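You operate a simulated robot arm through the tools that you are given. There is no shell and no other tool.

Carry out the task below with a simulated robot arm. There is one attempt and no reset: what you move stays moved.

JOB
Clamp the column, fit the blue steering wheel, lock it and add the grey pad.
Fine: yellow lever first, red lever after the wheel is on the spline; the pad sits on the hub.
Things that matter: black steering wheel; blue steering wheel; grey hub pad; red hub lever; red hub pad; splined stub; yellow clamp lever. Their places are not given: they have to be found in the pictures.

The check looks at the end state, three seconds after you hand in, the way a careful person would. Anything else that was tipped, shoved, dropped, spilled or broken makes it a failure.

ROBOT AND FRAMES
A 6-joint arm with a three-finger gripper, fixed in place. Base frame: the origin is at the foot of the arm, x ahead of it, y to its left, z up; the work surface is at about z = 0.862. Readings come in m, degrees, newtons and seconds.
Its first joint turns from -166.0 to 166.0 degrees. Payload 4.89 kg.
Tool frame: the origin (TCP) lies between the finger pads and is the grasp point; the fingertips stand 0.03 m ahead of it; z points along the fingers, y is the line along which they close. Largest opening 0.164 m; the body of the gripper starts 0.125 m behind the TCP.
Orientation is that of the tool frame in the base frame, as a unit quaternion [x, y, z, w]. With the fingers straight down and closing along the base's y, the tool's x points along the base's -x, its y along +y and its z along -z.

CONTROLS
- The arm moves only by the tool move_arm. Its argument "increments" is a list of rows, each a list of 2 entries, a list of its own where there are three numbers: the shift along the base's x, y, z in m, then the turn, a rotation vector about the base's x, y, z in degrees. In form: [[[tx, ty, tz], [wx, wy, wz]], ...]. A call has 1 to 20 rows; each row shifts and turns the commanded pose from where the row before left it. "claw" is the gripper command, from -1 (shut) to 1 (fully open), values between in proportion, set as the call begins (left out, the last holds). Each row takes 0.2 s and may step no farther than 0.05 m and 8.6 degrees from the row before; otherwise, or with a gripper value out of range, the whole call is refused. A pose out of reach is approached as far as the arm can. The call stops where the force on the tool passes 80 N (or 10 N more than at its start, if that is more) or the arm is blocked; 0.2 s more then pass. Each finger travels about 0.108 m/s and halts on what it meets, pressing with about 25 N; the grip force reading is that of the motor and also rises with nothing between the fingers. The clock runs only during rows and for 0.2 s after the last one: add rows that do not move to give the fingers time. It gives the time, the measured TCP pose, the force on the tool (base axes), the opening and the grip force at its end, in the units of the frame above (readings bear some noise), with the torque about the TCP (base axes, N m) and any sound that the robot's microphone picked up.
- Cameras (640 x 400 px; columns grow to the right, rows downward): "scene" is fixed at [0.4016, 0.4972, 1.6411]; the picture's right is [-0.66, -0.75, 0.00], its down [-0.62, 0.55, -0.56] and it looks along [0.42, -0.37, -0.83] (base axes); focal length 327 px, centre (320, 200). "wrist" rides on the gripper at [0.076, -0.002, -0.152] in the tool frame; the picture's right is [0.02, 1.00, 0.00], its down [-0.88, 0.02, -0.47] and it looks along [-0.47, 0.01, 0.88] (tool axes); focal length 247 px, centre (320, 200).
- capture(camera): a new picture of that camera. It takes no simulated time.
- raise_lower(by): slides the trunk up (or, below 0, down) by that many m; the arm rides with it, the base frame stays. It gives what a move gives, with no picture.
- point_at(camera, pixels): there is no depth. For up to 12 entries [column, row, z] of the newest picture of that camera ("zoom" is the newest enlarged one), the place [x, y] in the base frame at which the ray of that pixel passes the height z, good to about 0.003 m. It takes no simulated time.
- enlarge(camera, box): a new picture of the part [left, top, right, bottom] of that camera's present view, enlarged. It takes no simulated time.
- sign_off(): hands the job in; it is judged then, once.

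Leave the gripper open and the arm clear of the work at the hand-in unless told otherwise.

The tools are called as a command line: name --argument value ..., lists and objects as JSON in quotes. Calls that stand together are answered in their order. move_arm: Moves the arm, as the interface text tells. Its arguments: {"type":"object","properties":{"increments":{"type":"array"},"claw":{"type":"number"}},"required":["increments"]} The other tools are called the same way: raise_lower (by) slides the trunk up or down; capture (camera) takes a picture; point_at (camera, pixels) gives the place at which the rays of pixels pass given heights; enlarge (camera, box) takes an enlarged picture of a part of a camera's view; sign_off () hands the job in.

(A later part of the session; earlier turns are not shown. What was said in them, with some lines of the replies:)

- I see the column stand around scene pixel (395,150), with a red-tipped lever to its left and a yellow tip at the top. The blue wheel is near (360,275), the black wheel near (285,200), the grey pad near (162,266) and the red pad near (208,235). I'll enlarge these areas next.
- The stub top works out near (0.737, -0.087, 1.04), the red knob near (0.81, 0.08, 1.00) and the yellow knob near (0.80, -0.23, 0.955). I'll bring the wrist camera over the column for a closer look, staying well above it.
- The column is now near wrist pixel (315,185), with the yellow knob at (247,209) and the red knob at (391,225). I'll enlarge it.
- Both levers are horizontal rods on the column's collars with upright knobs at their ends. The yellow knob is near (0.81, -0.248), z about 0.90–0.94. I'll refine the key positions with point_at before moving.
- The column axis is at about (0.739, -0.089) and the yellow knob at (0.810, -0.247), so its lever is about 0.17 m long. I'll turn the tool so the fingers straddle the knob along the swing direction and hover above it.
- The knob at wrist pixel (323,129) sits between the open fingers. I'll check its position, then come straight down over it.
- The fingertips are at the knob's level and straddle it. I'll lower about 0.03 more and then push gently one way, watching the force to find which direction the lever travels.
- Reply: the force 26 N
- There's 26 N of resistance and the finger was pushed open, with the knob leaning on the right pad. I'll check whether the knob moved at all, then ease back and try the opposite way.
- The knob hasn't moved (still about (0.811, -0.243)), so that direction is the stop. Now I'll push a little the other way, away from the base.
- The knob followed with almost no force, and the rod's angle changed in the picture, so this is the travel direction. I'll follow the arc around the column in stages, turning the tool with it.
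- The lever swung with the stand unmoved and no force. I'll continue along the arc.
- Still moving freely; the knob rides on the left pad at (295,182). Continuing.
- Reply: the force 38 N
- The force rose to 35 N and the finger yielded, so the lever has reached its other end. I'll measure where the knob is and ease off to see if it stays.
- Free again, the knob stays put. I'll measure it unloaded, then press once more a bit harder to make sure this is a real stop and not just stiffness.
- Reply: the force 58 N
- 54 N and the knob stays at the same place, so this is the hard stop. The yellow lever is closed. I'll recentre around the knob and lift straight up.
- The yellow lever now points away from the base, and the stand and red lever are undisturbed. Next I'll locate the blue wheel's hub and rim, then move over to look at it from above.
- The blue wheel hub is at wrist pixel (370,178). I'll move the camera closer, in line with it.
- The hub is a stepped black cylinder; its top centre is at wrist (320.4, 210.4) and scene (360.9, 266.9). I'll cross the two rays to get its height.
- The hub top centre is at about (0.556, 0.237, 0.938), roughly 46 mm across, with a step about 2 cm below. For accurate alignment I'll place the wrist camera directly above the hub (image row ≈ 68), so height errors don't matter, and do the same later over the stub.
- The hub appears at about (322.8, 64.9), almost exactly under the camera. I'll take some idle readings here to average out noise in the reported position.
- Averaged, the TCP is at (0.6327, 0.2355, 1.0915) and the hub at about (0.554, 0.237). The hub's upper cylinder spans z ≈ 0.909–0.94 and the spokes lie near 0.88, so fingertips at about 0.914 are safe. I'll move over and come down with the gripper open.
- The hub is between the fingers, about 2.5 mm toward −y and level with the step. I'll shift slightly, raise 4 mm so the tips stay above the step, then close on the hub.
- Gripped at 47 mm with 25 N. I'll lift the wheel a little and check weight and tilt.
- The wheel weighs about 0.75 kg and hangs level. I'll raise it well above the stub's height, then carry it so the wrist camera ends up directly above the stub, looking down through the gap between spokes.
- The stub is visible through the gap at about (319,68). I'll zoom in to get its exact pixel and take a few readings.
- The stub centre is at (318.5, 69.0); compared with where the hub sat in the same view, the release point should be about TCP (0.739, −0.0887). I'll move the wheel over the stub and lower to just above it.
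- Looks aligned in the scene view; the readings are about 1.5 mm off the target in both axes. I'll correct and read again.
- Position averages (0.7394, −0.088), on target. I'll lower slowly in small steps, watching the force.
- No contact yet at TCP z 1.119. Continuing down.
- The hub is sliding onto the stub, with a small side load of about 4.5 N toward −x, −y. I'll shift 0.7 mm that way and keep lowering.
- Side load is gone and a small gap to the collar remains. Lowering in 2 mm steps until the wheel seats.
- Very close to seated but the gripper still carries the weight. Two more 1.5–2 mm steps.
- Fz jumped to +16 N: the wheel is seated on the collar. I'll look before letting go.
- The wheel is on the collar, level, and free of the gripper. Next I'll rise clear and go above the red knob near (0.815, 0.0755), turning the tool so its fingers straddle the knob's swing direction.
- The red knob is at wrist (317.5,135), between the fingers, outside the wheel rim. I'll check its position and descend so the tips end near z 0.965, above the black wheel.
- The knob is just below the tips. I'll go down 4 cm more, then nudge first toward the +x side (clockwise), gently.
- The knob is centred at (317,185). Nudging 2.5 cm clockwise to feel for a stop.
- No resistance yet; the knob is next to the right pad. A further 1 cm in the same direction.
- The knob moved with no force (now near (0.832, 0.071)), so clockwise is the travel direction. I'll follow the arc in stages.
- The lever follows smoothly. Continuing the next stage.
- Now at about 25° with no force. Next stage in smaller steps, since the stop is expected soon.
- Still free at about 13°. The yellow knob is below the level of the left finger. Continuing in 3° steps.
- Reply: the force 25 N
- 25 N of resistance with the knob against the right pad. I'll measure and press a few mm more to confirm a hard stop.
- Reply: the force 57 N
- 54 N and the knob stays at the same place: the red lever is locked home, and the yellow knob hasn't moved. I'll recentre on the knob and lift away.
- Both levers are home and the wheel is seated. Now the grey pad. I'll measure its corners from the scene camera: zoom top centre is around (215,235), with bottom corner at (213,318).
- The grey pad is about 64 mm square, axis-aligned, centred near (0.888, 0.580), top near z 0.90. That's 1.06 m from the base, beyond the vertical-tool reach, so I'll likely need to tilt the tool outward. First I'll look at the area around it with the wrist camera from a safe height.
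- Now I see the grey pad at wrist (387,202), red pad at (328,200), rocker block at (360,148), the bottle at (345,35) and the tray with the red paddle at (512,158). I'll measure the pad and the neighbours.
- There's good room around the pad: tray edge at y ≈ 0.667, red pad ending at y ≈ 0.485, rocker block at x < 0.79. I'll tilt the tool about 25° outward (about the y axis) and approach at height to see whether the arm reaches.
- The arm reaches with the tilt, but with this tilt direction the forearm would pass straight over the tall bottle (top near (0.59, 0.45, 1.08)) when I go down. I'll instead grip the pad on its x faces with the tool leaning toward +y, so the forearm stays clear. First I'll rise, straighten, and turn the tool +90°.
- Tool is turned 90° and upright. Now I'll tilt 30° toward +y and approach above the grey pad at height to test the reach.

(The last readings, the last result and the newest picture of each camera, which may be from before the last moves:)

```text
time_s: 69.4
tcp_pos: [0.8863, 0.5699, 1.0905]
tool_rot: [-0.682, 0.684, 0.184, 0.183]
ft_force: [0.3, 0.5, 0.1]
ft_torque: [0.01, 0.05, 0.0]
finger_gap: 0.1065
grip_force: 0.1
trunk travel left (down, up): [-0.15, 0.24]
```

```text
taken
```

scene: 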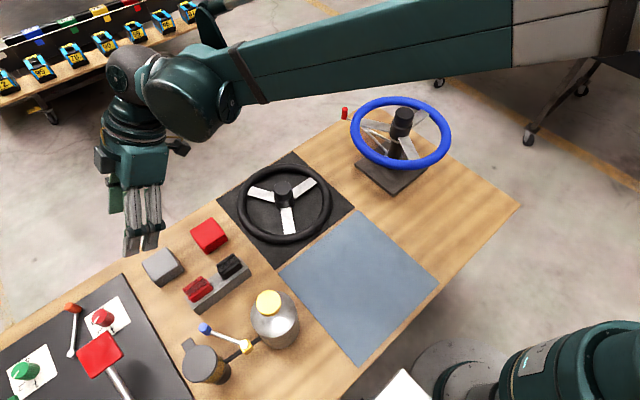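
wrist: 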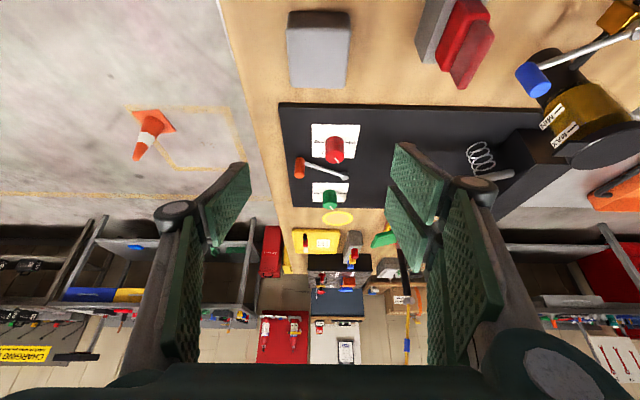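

It reaches easily with the 30° lean, and the forearm is clear of the bottle. The grey pad is at wrist (320,50), centred between the fingers in x. I'll descend most of the way and look.

move_arm --increments '[[[0, 0.001, -0.04], [0, 0, 0]], [[0, 0.001, -0.04], [0, 0, 0]], [[0, 0.001, -0.04], [0, 0, 0]], [[0, 0, -0.03], [0, 0, 0]], [[0, 0, 0], [0, 0, 0]], [[0, 0, 0], [0, 0, 0]]]'

capture --camera "wrist"

capture --camera "scene"

enlarge --camera "scene" --box '[90, 180, 270, 320]'

```text
time_s: 70.8
tcp_pos: [0.8877, 0.5718, 0.9409]
tool_rot: [-0.683, 0.683, 0.183, 0.184]
ft_force: [-0.4, 0.3, 0.4]
ft_torque: [0.0, 0.03, 0.0]
finger_gap: 0.1068
grip_force: 0.1
trunk travel left (down, up): [-0.15, 0.24]
```

```text
taken
```

wrist: 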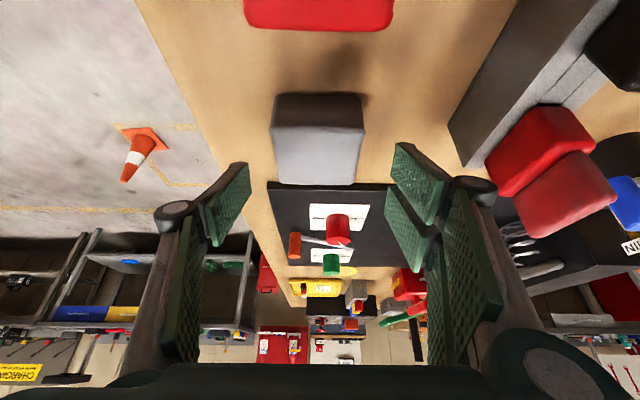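

```text
taken
```

scene: 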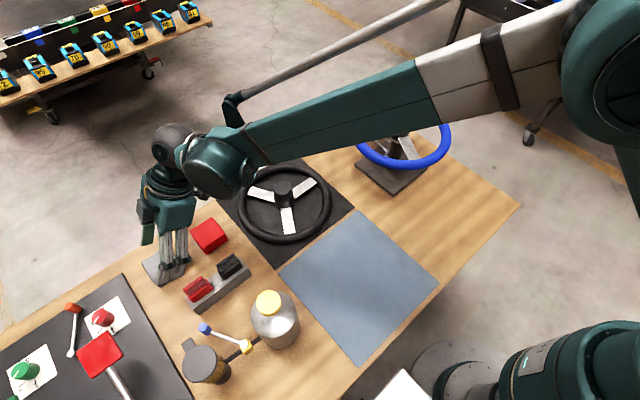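

```text
2.86 times, centred on (180, 250) of scene
```

zoom: 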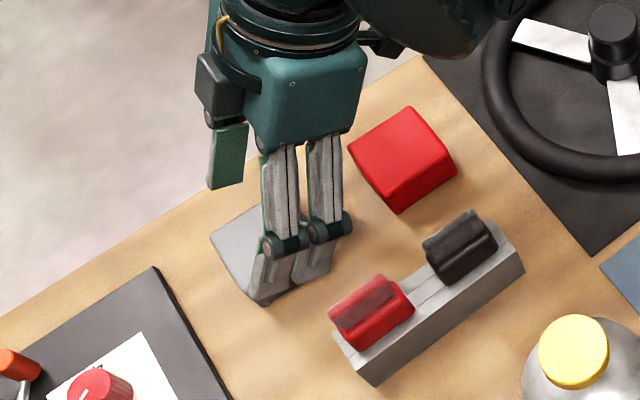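

The pad sits between the fingers (columns 272–363, fingers at 248 and 395). I'll lower 4 cm more to put the tips just above the table and check before closing.

move_arm --increments '[[[0, 0.001, -0.02], [0, 0, 0]], [[0, 0, -0.014], [0, 0, 0]], [[0, 0, -0.006], [0, 0, 0]], [[0, 0, 0], [0, 0, 0]], [[0, 0, 0], [0, 0, 0]]]'

capture --camera "wrist"

enlarge --camera "scene" --box '[120, 200, 240, 300]'

```text
time_s: 72.0
tcp_pos: [0.8876, 0.5729, 0.8987]
tool_rot: [-0.682, 0.684, 0.183, 0.183]
ft_force: [0.1, -0.3, -0.6]
ft_torque: [0.01, 0.0, 0.04]
finger_gap: 0.1066
grip_force: 0.0
trunk travel left (down, up): [-0.15, 0.24]
```

```text
taken
```

wrist: 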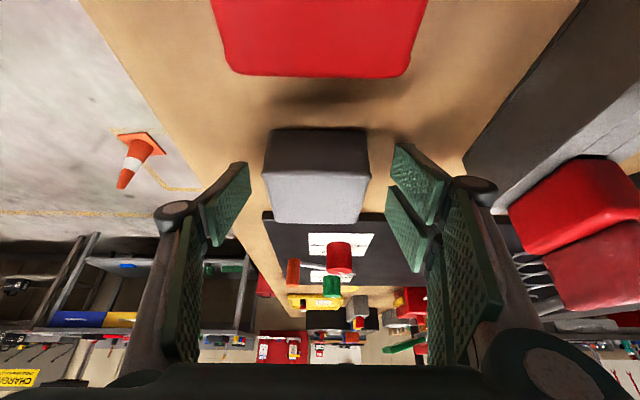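

```text
4.00 times, centred on (180, 250) of scene
```

zoom: 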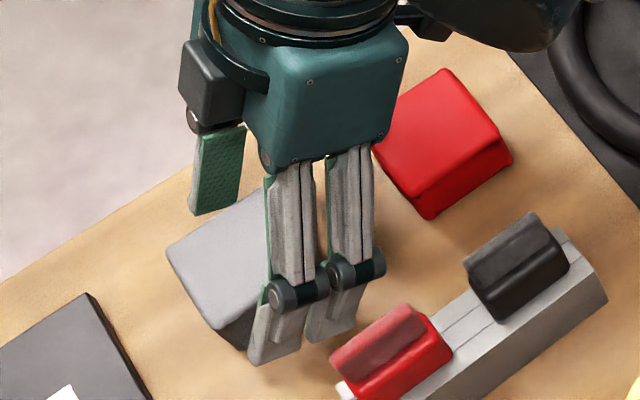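

Fingers are beside the pad and clear of everything. Closing now.

move_arm --increments '[[[0, 0, 0], [0, 0, 0]], [[0, 0, 0], [0, 0, 0]], [[0, 0, 0], [0, 0, 0]], [[0, 0, 0], [0, 0, 0]]]' --claw -1

capture --camera "wrist"

```text
time_s: 73.0
tcp_pos: [0.8882, 0.5721, 0.9007]
tool_rot: [-0.683, 0.683, 0.183, 0.183]
ft_force: [1.4, -0.7, 2.8]
ft_torque: [0.04, 0.04, 0.0]
finger_gap: 0.0714
grip_force: 25.2
trunk travel left (down, up): [-0.15, 0.24]
```

```text
taken
```

wrist: 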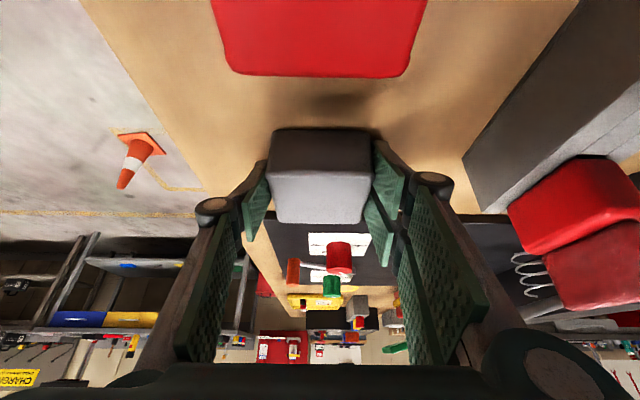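

Gripped at 71 mm with 25 N. Before lifting I'll measure the pad's front and back top edges in the wrist view, so I know its centre relative to the TCP.

enlarge --camera "wrist" --box '[250, 110, 390, 240]'

point_at --camera "wrist" --pixels '[[320, 222, 0.899], [320, 171, 0.899], [320, 131, 0.865]]'

```text
3.08 times, centred on (320, 175) of wrist
```

zoom: 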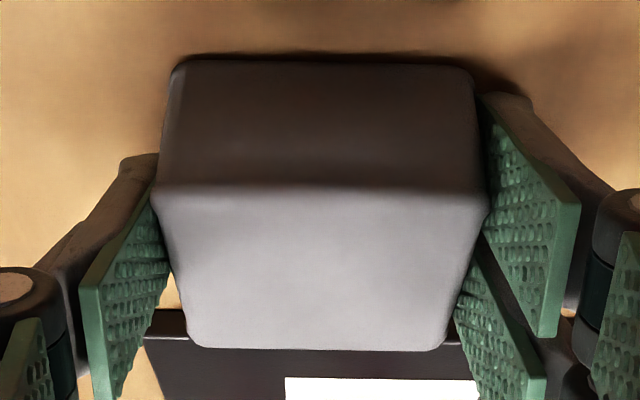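

```text
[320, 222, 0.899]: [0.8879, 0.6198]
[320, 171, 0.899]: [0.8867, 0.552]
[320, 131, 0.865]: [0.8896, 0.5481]
```

The pad spans y ≈ 0.548–0.62, so its centre is about 11 mm beyond the TCP in y. I'll lift it straight up and check the hold.

move_arm --increments '[[[0, 0, 0.01], [0, 0, 0]], [[0, 0, 0.02], [0, 0, 0]], [[0, 0, 0.03], [0, 0, 0]], [[0, 0, 0.04], [0, 0, 0]], [[0, 0, 0.04], [0, 0, 0]], [[0, 0, 0.04], [0, 0, 0]], [[0, 0, 0.04], [0, 0, 0]], [[0, 0, 0.04], [0, 0, 0]], [[0, 0, 0.04], [0, 0, 0]], [[0, 0, 0.03], [0, 0, 0]], [[0, 0, 0], [0, 0, 0]]]'

capture --camera "wrist"

capture --camera "scene"

```text
time_s: 75.4
tcp_pos: [0.888, 0.573, 1.2314]
tool_rot: [-0.683, 0.683, 0.183, 0.183]
ft_force: [-0.9, 0.3, -0.8]
ft_torque: [0.0, -0.02, -0.03]
finger_gap: 0.0713
grip_force: 24.7
trunk travel left (down, up): [-0.15, 0.24]
```

```text
taken
```

wrist: 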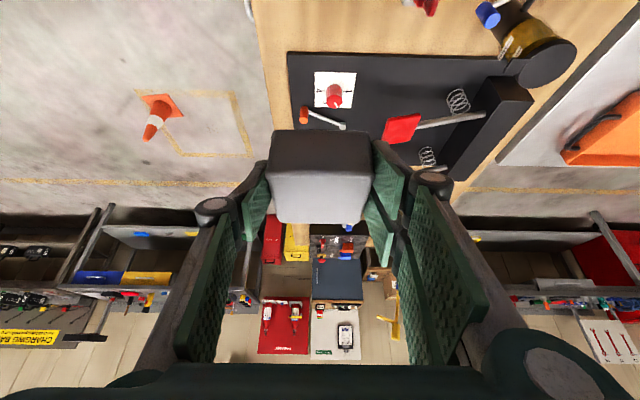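

```text
taken
```

scene: 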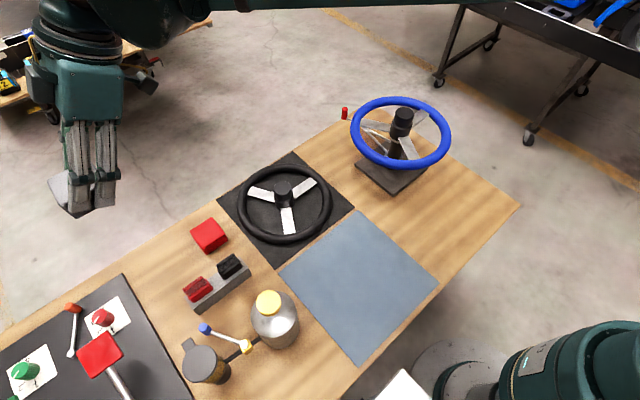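

The pad is held firmly. I'll carry it at this height to above the wheel hub at (0.7395, −0.0887), allowing for the 11 mm offset.

move_arm --increments '[[[-0.004, -0.0187, 0], [0, 0, 0]], [[-0.00825, -0.0374, 0], [0, 0, 0]], [[-0.00825, -0.0374, 0], [0, 0, 0]], [[-0.00825, -0.0374, 0], [0, 0, 0]], [[-0.00825, -0.0374, 0], [0, 0, 0]], [[-0.00825, -0.0374, 0], [0, 0, 0]], [[-0.00825, -0.0374, 0], [0, 0, 0]], [[-0.00825, -0.0374, 0], [0, 0, 0]], [[-0.00825, -0.0374, 0], [0, 0, 0]], [[-0.00825, -0.0374, 0], [0, 0, 0]], [[-0.00825, -0.0374, 0], [0, 0, 0]], [[-0.00825, -0.0374, 0], [0, 0, 0]], [[-0.00825, -0.0374, 0], [0, 0, 0]], [[-0.00825, -0.0374, 0], [0, 0, 0]], [[-0.00825, -0.0374, 0], [0, 0, 0]], [[-0.00825, -0.0374, 0], [0, 0, 0]], [[-0.00825, -0.0374, 0], [0, 0, 0]], [[-0.008, -0.037, 0], [0, 0, 0]], [[-0.004, -0.0185, 0], [0, 0, 0]], [[0, 0, 0], [0, 0, 0]]]'

capture --camera "wrist"

capture --camera "scene"

```text
time_s: 79.6
tcp_pos: [0.7394, -0.0995, 1.2307]
tool_rot: [0.683, -0.683, -0.183, -0.183]
ft_force: [-0.7, -0.8, -0.4]
ft_torque: [0.01, 0.0, -0.01]
finger_gap: 0.0714
grip_force: 24.8
trunk travel left (down, up): [-0.15, 0.24]
```

```text
taken
```

wrist: 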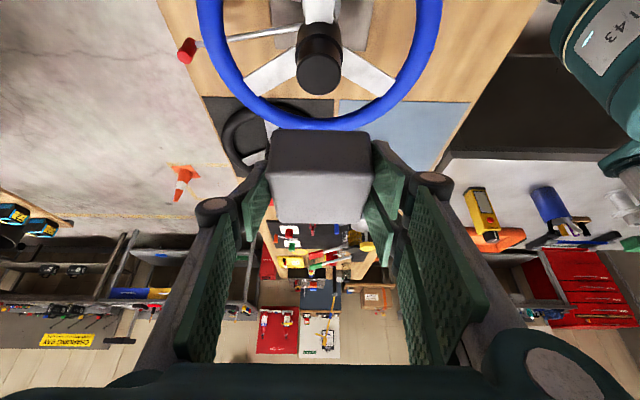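

```text
taken
```

scene: 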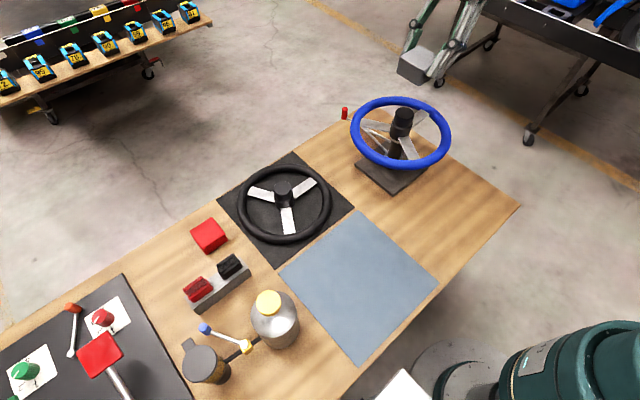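

The hub top is visible in the wrist view near (320,75) and in the scene near (403,112). I'll zoom to get its centre and height.

enlarge --camera "wrist" --box '[280, 10, 360, 110]'

enlarge --camera "scene" --box '[370, 90, 440, 150]'

```text
4.00 times, centred on (320, 60) of wrist
```

zoom: 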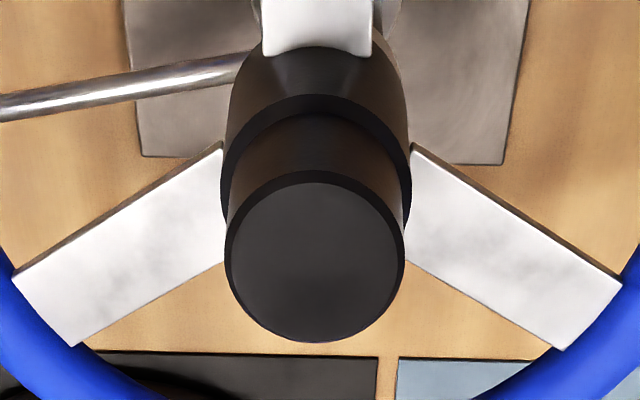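

```text
6.67 times, centred on (405, 120) of scene
```

zoom: 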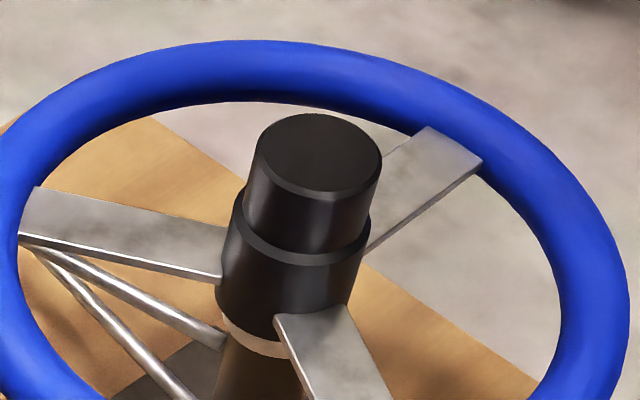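

point_at --camera "wrist" --pixels '[[318.75, 74.0, 1.07], [318.75, 74.0, 1.08], [318.75, 74.0, 1.09], [318.75, 74.0, 1.08]]'

point_at --camera "scene" --pixels '[[404.7, 113.25, 1.07], [404.7, 113.25, 1.08], [404.7, 113.25, 1.09], [404.7, 113.25, 1.08]]'

```text
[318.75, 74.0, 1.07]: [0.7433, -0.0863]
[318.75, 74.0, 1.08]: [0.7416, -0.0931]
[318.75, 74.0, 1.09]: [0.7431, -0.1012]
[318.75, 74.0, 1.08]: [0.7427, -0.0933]
```

```text
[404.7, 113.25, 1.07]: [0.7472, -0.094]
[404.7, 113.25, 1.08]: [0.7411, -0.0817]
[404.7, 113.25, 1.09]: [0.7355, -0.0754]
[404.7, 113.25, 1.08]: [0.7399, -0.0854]
```

Both rays agree on the hub top at about (0.741, −0.089, 1.076). I'll shift 1 mm in x and lower to about 2 cm above it.

move_arm --increments '[[[0.001, 0, -0.03], [0, 0, 0]], [[0, 0, -0.03], [0, 0, 0]], [[0, 0, -0.025], [0, 0, 0]], [[0, 0, -0.012], [0, 0, 0]], [[0, 0, 0], [0, 0, 0]], [[0, 0, 0], [0, 0, 0]]]'

capture --camera "wrist"

enlarge --camera "scene" --box '[350, 60, 460, 160]'

```text
time_s: 81.0
tcp_pos: [0.7398, -0.1001, 1.135]
tool_rot: [-0.683, 0.684, 0.182, 0.183]
ft_force: [0.2, -0.6, -0.4]
ft_torque: [-0.02, 0.0, 0.0]
finger_gap: 0.0712
grip_force: 24.6
trunk travel left (down, up): [-0.15, 0.24]
```

```text
taken
```

wrist: 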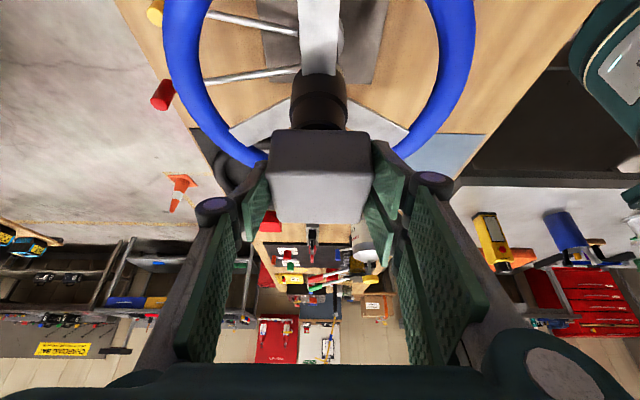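

```text
4.00 times, centred on (405, 110) of scene
```

zoom: 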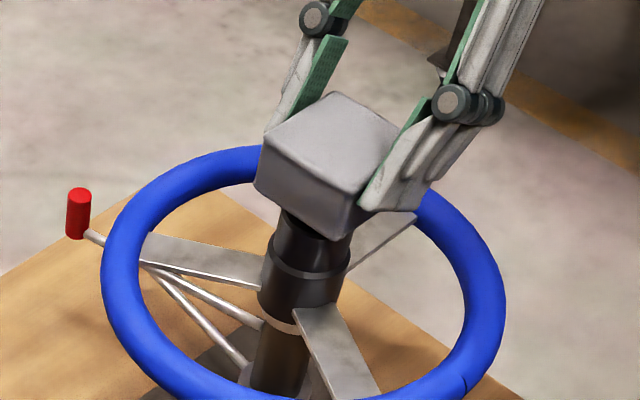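

The pad is centred over the hub. Lowering in small steps until contact.

move_arm --increments '[[[0, 0, -0.004], [0, 0, 0]], [[0, 0, -0.004], [0, 0, 0]], [[0, 0, -0.004], [0, 0, 0]], [[0, 0, 0], [0, 0, 0]]]'

move_arm --increments '[[[0, 0, -0.002], [0, 0, 0]], [[0, 0, 0], [0, 0, 0]]]'

move_arm --increments '[[[0, 0, -0.002], [0, 0, 0]], [[0, 0, 0], [0, 0, 0]]]'

enlarge --camera "scene" --box '[370, 75, 440, 145]'

```text
time_s: 82.0
tcp_pos: [0.7403, -0.098, 1.1221]
tool_rot: [-0.683, 0.683, 0.183, 0.183]
ft_force: [0.2, 0.6, -0.1]
ft_torque: [-0.01, -0.01, 0.03]
finger_gap: 0.0714
grip_force: 25.3
trunk travel left (down, up): [-0.15, 0.24]
```

```text
time_s: 82.6
tcp_pos: [0.7398, -0.0998, 1.1198]
tool_rot: [-0.683, 0.683, 0.183, 0.183]
ft_force: [-0.4, -0.2, -0.7]
ft_torque: [0.0, 0.0, 0.02]
finger_gap: 0.0712
grip_force: 24.7
trunk travel left (down, up): [-0.15, 0.24]
```

```text
time_s: 83.2
tcp_pos: [0.7408, -0.0985, 1.1183]
tool_rot: [-0.682, 0.684, 0.182, 0.183]
ft_force: [0.0, 0.1, -1.4]
ft_torque: [-0.02, 0.0, -0.03]
finger_gap: 0.0712
grip_force: 24.9
trunk travel left (down, up): [-0.15, 0.24]
```

```text
5.71 times, centred on (405, 110) of scene
```

zoom: 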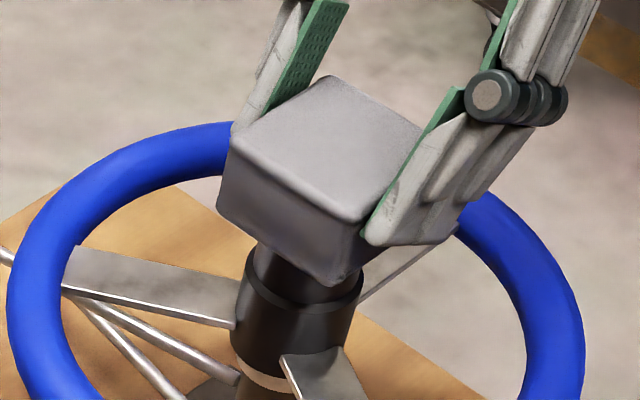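

No contact force yet. Continuing in 1.5 mm steps.

move_arm --increments '[[[0, 0, -0.0015], [0, 0, 0]], [[0, 0, 0], [0, 0, 0]]]'

move_arm --increments '[[[0, 0, -0.0015], [0, 0, 0]], [[0, 0, 0], [0, 0, 0]]]'

move_arm --increments '[[[0, 0, -0.0015], [0, 0, 0]], [[0, 0, 0], [0, 0, 0]]]'

```text
time_s: 83.8
tcp_pos: [0.741, -0.0993, 1.1167]
tool_rot: [-0.682, 0.684, 0.183, 0.183]
ft_force: [-0.7, 0.4, -0.7]
ft_torque: [0.02, 0.0, 0.0]
finger_gap: 0.0714
grip_force: 25.1
trunk travel left (down, up): [-0.15, 0.24]
```

```text
time_s: 84.4
tcp_pos: [0.7408, -0.1006, 1.1147]
tool_rot: [-0.683, 0.683, 0.182, 0.182]
ft_force: [-0.2, -0.2, -1.6]
ft_torque: [-0.03, 0.0, 0.01]
finger_gap: 0.0716
grip_force: 24.5
trunk travel left (down, up): [-0.15, 0.24]
```

```text
time_s: 85.0
tcp_pos: [0.7404, -0.0977, 1.1139]
tool_rot: [-0.682, 0.684, 0.182, 0.184]
ft_force: [-0.2, -0.2, -0.9]
ft_torque: [-0.03, -0.03, -0.01]
finger_gap: 0.0713
grip_force: 25.0
trunk travel left (down, up): [-0.15, 0.24]
```

move_arm --increments '[[[0, 0, -0.0015], [0, 0, 0]], [[0, 0, 0], [0, 0, 0]]]'

move_arm --increments '[[[0, 0, -0.001], [0, 0, 0]], [[0, 0, 0], [0, 0, 0]]]'

enlarge --camera "scene" --box '[370, 75, 440, 145]'

```text
time_s: 85.6
tcp_pos: [0.7396, -0.1005, 1.1115]
tool_rot: [-0.682, 0.684, 0.183, 0.183]
ft_force: [-0.3, 0.0, -1.4]
ft_torque: [-0.02, 0.0, -0.02]
finger_gap: 0.0714
grip_force: 25.6
trunk travel left (down, up): [-0.15, 0.24]
```

```text
time_s: 86.2
tcp_pos: [0.7403, -0.0993, 1.11]
tool_rot: [0.684, -0.682, -0.184, -0.183]
ft_force: [-0.1, -0.1, -0.8]
ft_torque: [-0.04, -0.01, -0.02]
finger_gap: 0.0716
grip_force: 24.3
trunk travel left (down, up): [-0.15, 0.24]
```

```text
5.71 times, centred on (405, 110) of scene
```

zoom: 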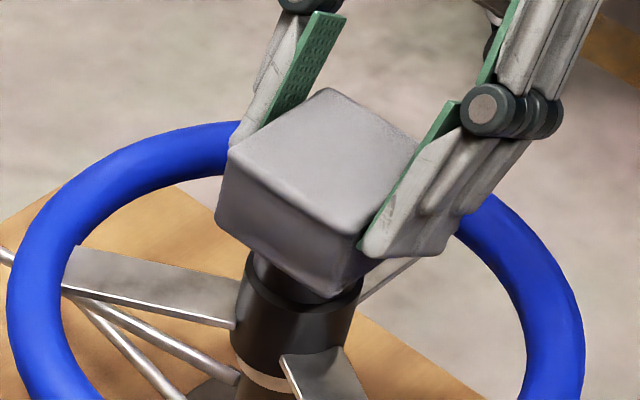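

Still no contact at TCP z 1.110. Continuing carefully.

move_arm --increments '[[[0, 0, -0.0015], [0, 0, 0]], [[0, 0, 0], [0, 0, 0]]]'

move_arm --increments '[[[0, 0, -0.0015], [0, 0, 0]], [[0, 0, 0], [0, 0, 0]]]'

move_arm --increments '[[[0, 0, -0.0015], [0, 0, 0]], [[0, 0, 0], [0, 0, 0]]]'

enlarge --camera "scene" --box '[370, 75, 440, 145]'

```text
time_s: 86.8
tcp_pos: [0.7413, -0.1, 1.1096]
tool_rot: [-0.683, 0.683, 0.183, 0.183]
ft_force: [-0.9, -0.9, -0.6]
ft_torque: [-0.01, -0.01, 0.02]
finger_gap: 0.0713
grip_force: 25.0
trunk travel left (down, up): [-0.15, 0.24]
```

```text
time_s: 87.4
tcp_pos: [0.7425, -0.0998, 1.1087]
tool_rot: [-0.683, 0.683, 0.183, 0.183]
ft_force: [0.3, 0.8, -0.9]
ft_torque: [0.0, -0.02, 0.01]
finger_gap: 0.0717
grip_force: 25.0
trunk travel left (down, up): [-0.15, 0.24]
```

```text
time_s: 88.0
tcp_pos: [0.7407, -0.0983, 1.1063]
tool_rot: [-0.682, 0.684, 0.183, 0.183]
ft_force: [-0.4, 0.6, -0.9]
ft_torque: [0.0, 0.01, 0.0]
finger_gap: 0.0712
grip_force: 24.8
trunk travel left (down, up): [-0.15, 0.24]
```

```text
5.71 times, centred on (405, 110) of scene
```

zoom: 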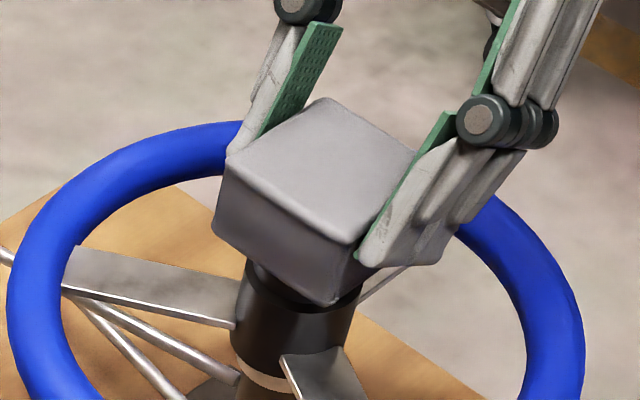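

The pad's underside is already about 8 mm below the hub top with no force, so it's hollow and slides over the boss. I'll keep lowering in small steps until it seats.

move_arm --increments '[[[0, 0, -0.002], [0, 0, 0]], [[0, 0, 0], [0, 0, 0]]]'

move_arm --increments '[[[0, 0, -0.002], [0, 0, 0]], [[0, 0, 0], [0, 0, 0]]]'

move_arm --increments '[[[0, 0, -0.002], [0, 0, 0]], [[0, 0, 0], [0, 0, 0]]]'

enlarge --camera "scene" --box '[370, 75, 440, 145]'

```text
time_s: 88.6
tcp_pos: [0.741, -0.0991, 1.1035]
tool_rot: [-0.682, 0.684, 0.183, 0.184]
ft_force: [0.3, 0.3, -1.2]
ft_torque: [0.01, 0.04, -0.01]
finger_gap: 0.0715
grip_force: 25.4
trunk travel left (down, up): [-0.15, 0.24]
```

```text
time_s: 89.2
tcp_pos: [0.7412, -0.0993, 1.103]
tool_rot: [-0.683, 0.684, 0.183, 0.183]
ft_force: [0.7, 0.8, -0.2]
ft_torque: [-0.02, -0.01, -0.02]
finger_gap: 0.0713
grip_force: 25.0
trunk travel left (down, up): [-0.15, 0.24]
```

```text
time_s: 89.8
tcp_pos: [0.7411, -0.0993, 1.1002]
tool_rot: [-0.682, 0.684, 0.182, 0.183]
ft_force: [-0.7, 1.1, -0.8]
ft_torque: [-0.01, 0.02, 0.03]
finger_gap: 0.0713
grip_force: 24.7
trunk travel left (down, up): [-0.15, 0.24]
```

```text
5.71 times, centred on (405, 110) of scene
```

zoom: 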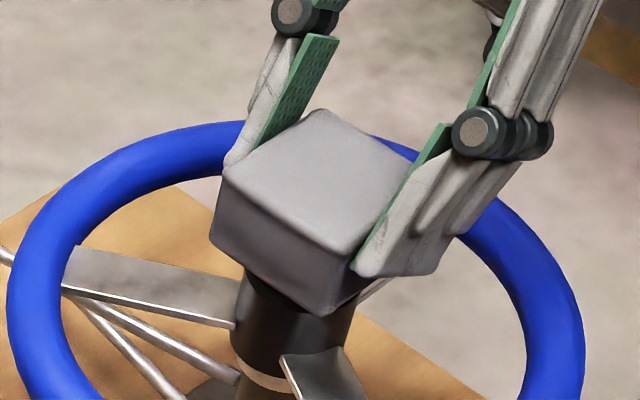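

Still sliding without force. Continuing.

move_arm --increments '[[[0, 0, -0.002], [0, 0, 0]], [[0, 0, 0], [0, 0, 0]]]'

move_arm --increments '[[[0, 0, -0.002], [0, 0, 0]], [[0, 0, 0], [0, 0, 0]]]'

move_arm --increments '[[[0, 0, -0.002], [0, 0, 0]], [[0, 0, 0], [0, 0, 0]]]'

enlarge --camera "scene" --box '[370, 75, 440, 145]'

```text
time_s: 90.4
tcp_pos: [0.7415, -0.099, 1.0993]
tool_rot: [-0.682, 0.684, 0.183, 0.183]
ft_force: [0.5, 0.0, -0.6]
ft_torque: [-0.02, 0.0, 0.02]
finger_gap: 0.0714
grip_force: 25.1
trunk travel left (down, up): [-0.15, 0.24]
```

```text
time_s: 91.0
tcp_pos: [0.741, -0.0988, 1.0961]
tool_rot: [0.683, -0.683, -0.183, -0.184]
ft_force: [-0.5, -0.7, -1.0]
ft_torque: [-0.01, -0.01, 0.0]
finger_gap: 0.0715
grip_force: 24.7
trunk travel left (down, up): [-0.15, 0.24]
```

```text
time_s: 91.6
tcp_pos: [0.7415, -0.1005, 1.0939]
tool_rot: [-0.683, 0.683, 0.183, 0.184]
ft_force: [-0.3, -0.2, -0.8]
ft_torque: [-0.02, 0.0, -0.02]
finger_gap: 0.0713
grip_force: 24.8
trunk travel left (down, up): [-0.15, 0.24]
```

```text
5.71 times, centred on (405, 110) of scene
```

zoom: 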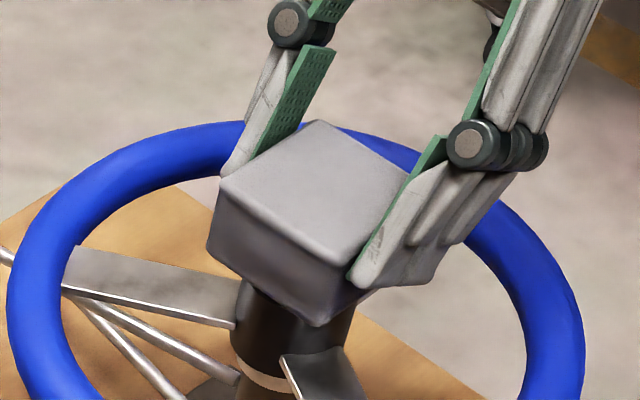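

About 2 cm over the boss now, still no force. Continuing in 2 mm steps.

move_arm --increments '[[[0, 0, -0.002], [0, 0, 0]], [[0, 0, 0], [0, 0, 0]]]'

move_arm --increments '[[[0, 0, -0.002], [0, 0, 0]], [[0, 0, 0], [0, 0, 0]]]'

move_arm --increments '[[[0, 0, -0.0015], [0, 0, 0]], [[0, 0, 0], [0, 0, 0]]]'

enlarge --camera "scene" --box '[370, 75, 440, 145]'

```text
time_s: 92.2
tcp_pos: [0.7428, -0.0986, 1.093]
tool_rot: [-0.682, 0.684, 0.183, 0.183]
ft_force: [-0.3, -0.1, -0.7]
ft_torque: [-0.03, 0.01, 0.01]
finger_gap: 0.0715
grip_force: 24.8
trunk travel left (down, up): [-0.15, 0.24]
```

```text
time_s: 92.8
tcp_pos: [0.7419, -0.0998, 1.0891]
tool_rot: [0.684, -0.682, -0.183, -0.183]
ft_force: [0.9, -0.6, 0.3]
ft_torque: [-0.02, -0.01, -0.01]
finger_gap: 0.0714
grip_force: 24.7
trunk travel left (down, up): [-0.15, 0.24]
```

```text
time_s: 93.4
tcp_pos: [0.7413, -0.1003, 1.0895]
tool_rot: [-0.683, 0.683, 0.183, 0.183]
ft_force: [-0.1, -0.1, -1.2]
ft_torque: [-0.01, -0.02, -0.02]
finger_gap: 0.0715
grip_force: 25.3
trunk travel left (down, up): [-0.15, 0.24]
```

```text
5.71 times, centred on (405, 110) of scene
```

zoom: 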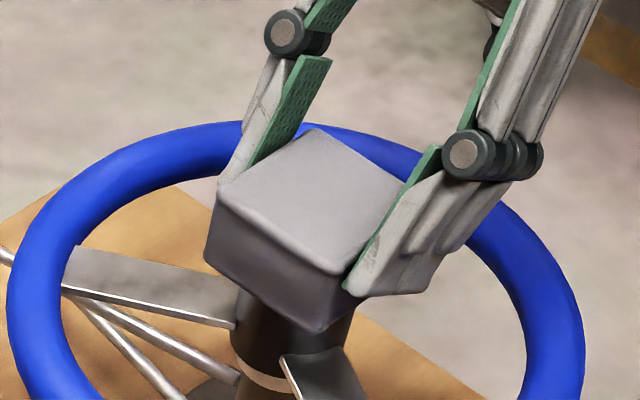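

Continuing; the pad top is now about 1 cm above the hub top.

move_arm --increments '[[[0, 0, -0.0015], [0, 0, 0]], [[0, 0, 0], [0, 0, 0]]]'

move_arm --increments '[[[0, 0, -0.0015], [0, 0, 0]], [[0, 0, 0], [0, 0, 0]]]'

move_arm --increments '[[[0, 0, -0.0015], [0, 0, 0]], [[0, 0, 0], [0, 0, 0]]]'

enlarge --camera "scene" --box '[370, 75, 440, 145]'

```text
time_s: 94.0
tcp_pos: [0.7422, -0.0989, 1.0874]
tool_rot: [0.683, -0.683, -0.183, -0.183]
ft_force: [7.7, 2.3, 19.0]
ft_torque: [0.22, -0.15, -0.11]
finger_gap: 0.0716
grip_force: 25.3
trunk travel left (down, up): [-0.15, 0.24]
```

```text
time_s: 94.6
tcp_pos: [0.7408, -0.0996, 1.0866]
tool_rot: [0.684, -0.682, -0.184, -0.182]
ft_force: [8.1, 2.8, 32.6]
ft_torque: [0.58, -0.36, -0.06]
finger_gap: 0.0713
grip_force: 25.2
trunk travel left (down, up): [-0.15, 0.24]
```

```text
time_s: 95.2
tcp_pos: [0.7403, -0.0997, 1.0851]
tool_rot: [0.683, -0.683, -0.184, -0.183]
ft_force: [2.7, -2.7, 29.4]
ft_torque: [0.52, -0.2, -0.03]
finger_gap: 0.0715
grip_force: 24.7
trunk travel left (down, up): [-0.15, 0.24]
```

```text
5.71 times, centred on (405, 110) of scene
```

zoom: 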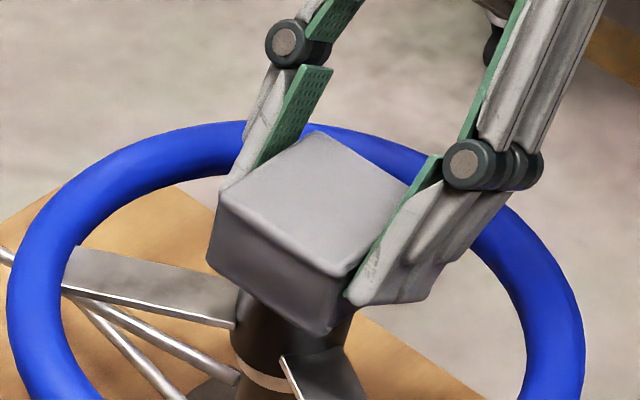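

Contact: about 30 N upward with little side load, so the pad is seated on the hub. I'll ease up 2 mm to relax the push and look at it before opening.

move_arm --increments '[[[0, 0, 0.001], [0, 0, 0]], [[0, 0, 0.001], [0, 0, 0]], [[0, 0, 0], [0, 0, 0]]]'

capture --camera "wrist"

```text
time_s: 96.0
tcp_pos: [0.741, -0.0987, 1.0847]
tool_rot: [-0.683, 0.683, 0.183, 0.182]
ft_force: [0.5, -0.1, -0.5]
ft_torque: [-0.02, 0.01, 0.0]
finger_gap: 0.0716
grip_force: 25.2
trunk travel left (down, up): [-0.15, 0.24]
```

```text
taken
```

wrist: 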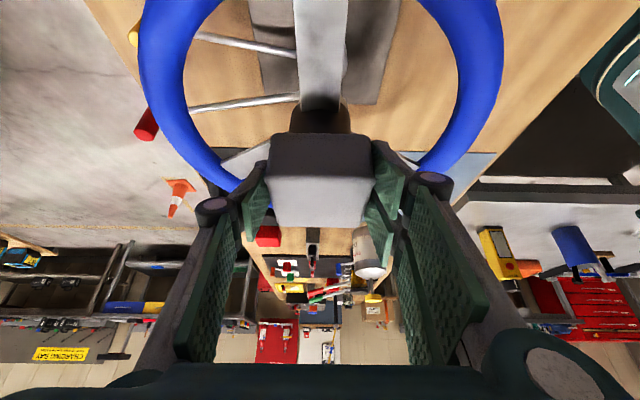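

Load is relaxed and the pad looks level. Opening the fingers now.

move_arm --increments '[[[0, 0, 0], [0, 0, 0]], [[0, 0, 0], [0, 0, 0]], [[0, 0, 0], [0, 0, 0]]]' --claw 0.25

capture --camera "wrist"

enlarge --camera "scene" --box '[360, 70, 450, 160]'

```text
time_s: 96.8
tcp_pos: [0.7419, -0.0996, 1.0859]
tool_rot: [-0.683, 0.683, 0.183, 0.184]
ft_force: [0.0, -0.5, -0.4]
ft_torque: [0.0, -0.02, 0.03]
finger_gap: 0.1022
grip_force: 0.0
trunk travel left (down, up): [-0.15, 0.24]
```

```text
taken
```

wrist: 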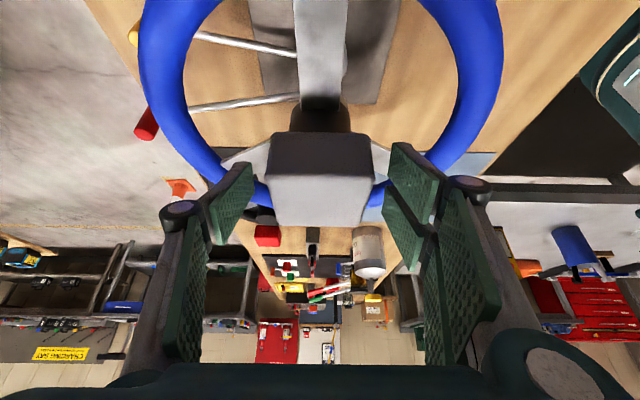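

```text
4.44 times, centred on (405, 115) of scene
```

zoom: 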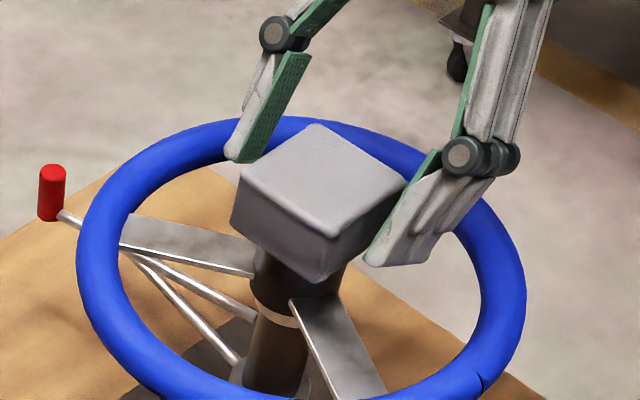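

The pad stays level on the hub and the fingers are clear on both sides. I'll back out along the tool axis (up and toward −y).

move_arm --increments '[[[0, -0.01, 0.0173], [0, 0, 0]], [[0, -0.015, 0.026], [0, 0, 0]], [[0, -0.02, 0.0346], [0, 0, 0]], [[0, -0.02, 0.0346], [0, 0, 0]], [[0, -0.02, 0.0346], [0, 0, 0]], [[0, 0, 0.04], [0, 0, 0]], [[0, 0, 0], [0, 0, 0]]]'

capture --camera "scene"

enlarge --camera "scene" --box '[330, 70, 470, 190]'

capture --camera "wrist"

```text
time_s: 98.4
tcp_pos: [0.7421, -0.1837, 1.2737]
tool_rot: [-0.683, 0.683, 0.183, 0.183]
ft_force: [-0.8, -0.1, -0.3]
ft_torque: [0.01, -0.04, 0.0]
finger_gap: 0.1023
grip_force: 0.2
trunk travel left (down, up): [-0.15, 0.24]
```

```text
taken
```

scene: 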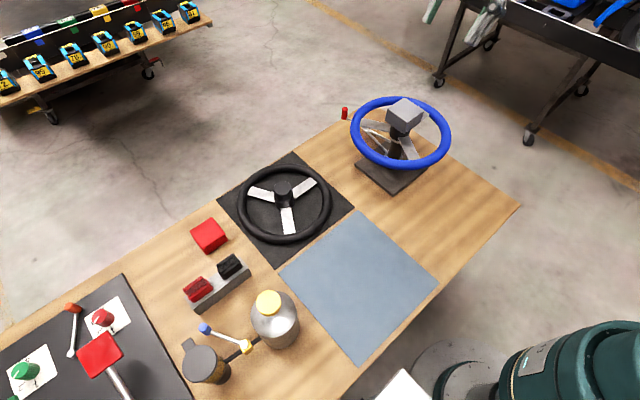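

```text
3.33 times, centred on (400, 130) of scene
```

zoom: 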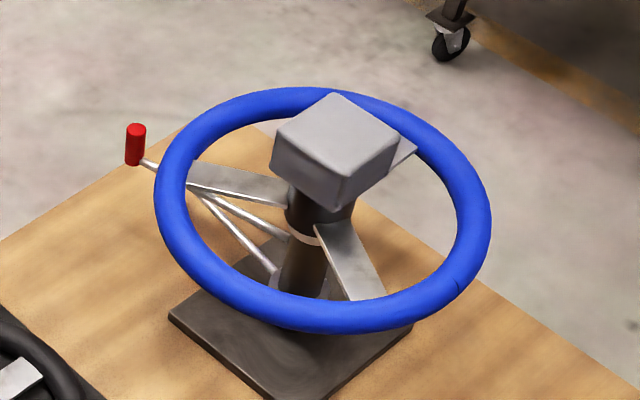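

```text
taken
```

wrist: 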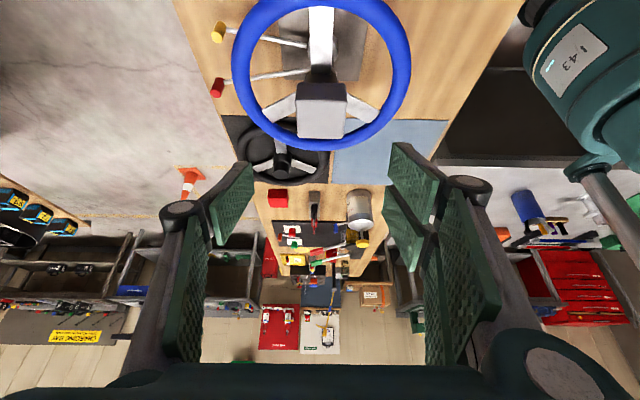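

The pad sits on the hub, the levers are at their closed positions, and nothing else has moved. I'll zoom in for a final check of the seat and levelness.

enlarge --camera "scene" --box '[375, 90, 435, 150]'

enlarge --camera "wrist" --box '[200, 0, 430, 160]'

```text
6.67 times, centred on (405, 120) of scene
```

zoom: 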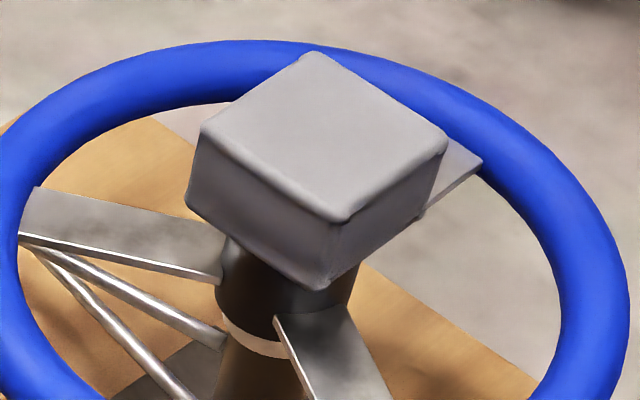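

```text
2.50 times, centred on (315, 80) of wrist
```

zoom: 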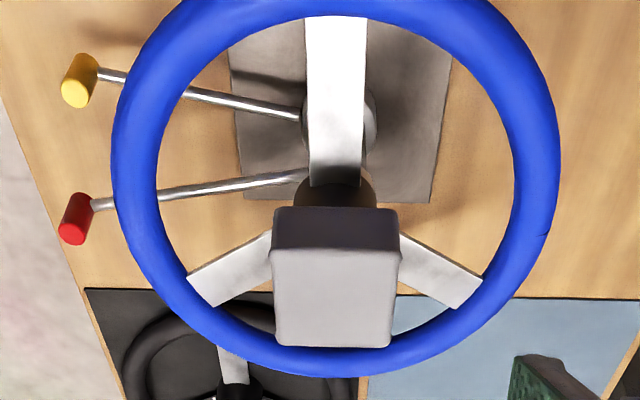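

The pad is level and centred, its lower edge down at the hub's ledge; both knobs are at their closed positions. I'll open the gripper fully, straighten the tool and move the arm back, clear of the work.

move_arm --increments '[[[-0.01, -0.03, 0.03], [0, 0, 0]], [[-0.03, -0.02, 0.01], [-7.5, 0, 0]], [[-0.04, -0.01, 0], [-7.5, 0, 0]], [[-0.04, 0, 0], [-7.5, 0, 0]], [[-0.04, 0, 0], [-7.5, 0, 0]], [[-0.04, 0, 0], [0, 0, 0]], [[-0.04, 0, 0], [0, 0, 0]], [[0, 0, 0], [0, 0, 0]], [[0, 0, 0], [0, 0, 0]]]' --claw 1

capture --camera "scene"

enlarge --camera "scene" --box '[330, 70, 470, 190]'

```text
time_s: 100.4
tcp_pos: [0.5027, -0.247, 1.3129]
tool_rot: [0.707, -0.707, 0.001, 0.0]
ft_force: [-0.1, -0.5, 0.3]
ft_torque: [-0.05, -0.12, 0.0]
finger_gap: 0.1641
grip_force: 0.1
trunk travel left (down, up): [-0.15, 0.24]
```

```text
taken
```

scene: 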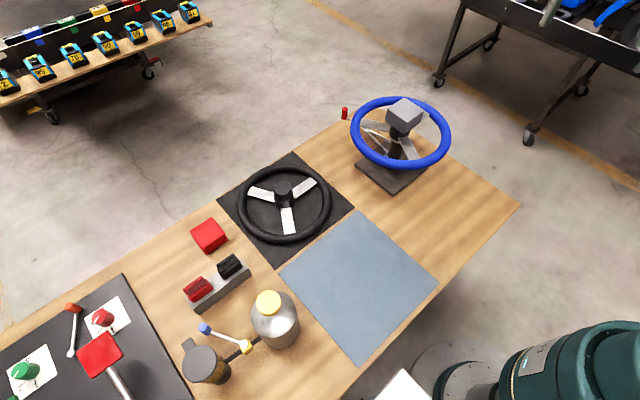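

```text
3.33 times, centred on (400, 130) of scene
```

zoom: 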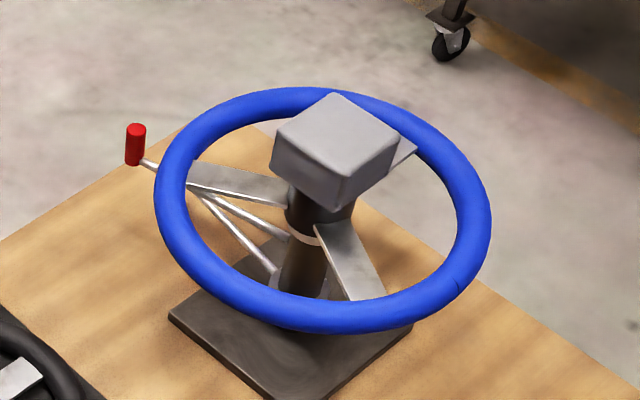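

The arm is clear at (0.50, −0.25, 1.31) with the gripper fully open. The column is clamped, the blue wheel is seated and locked, and the grey pad is on the hub. The black wheel, red pad and everything else are where they started. Handing in.

sign_off

```text
The job is handed in.
```

The job is done and handed in. I haven't been told the check's result.

- **Column:** the yellow lever went in first. It swung freely to a hard stop and didn't move when I pressed harder.
- **Blue wheel:** it slid down the splined stub until it rested on the collar, and it sits level.
- **Lock:** once the wheel was on, I swung the red lever to its hard stop. The yellow lever stayed closed.
- **Grey pad:** it is hollow underneath, so it slid over the top of the hub and seated there, level and centred. The pad was beyond the arm's straight-down reach, so I picked and placed it with the tool tilted 30°, on a path clear of the bottle.

In the last pictures, the stand, black wheel, red pad and the other items on the bench are where they started. The gripper is fully open and the arm is clear of the work.
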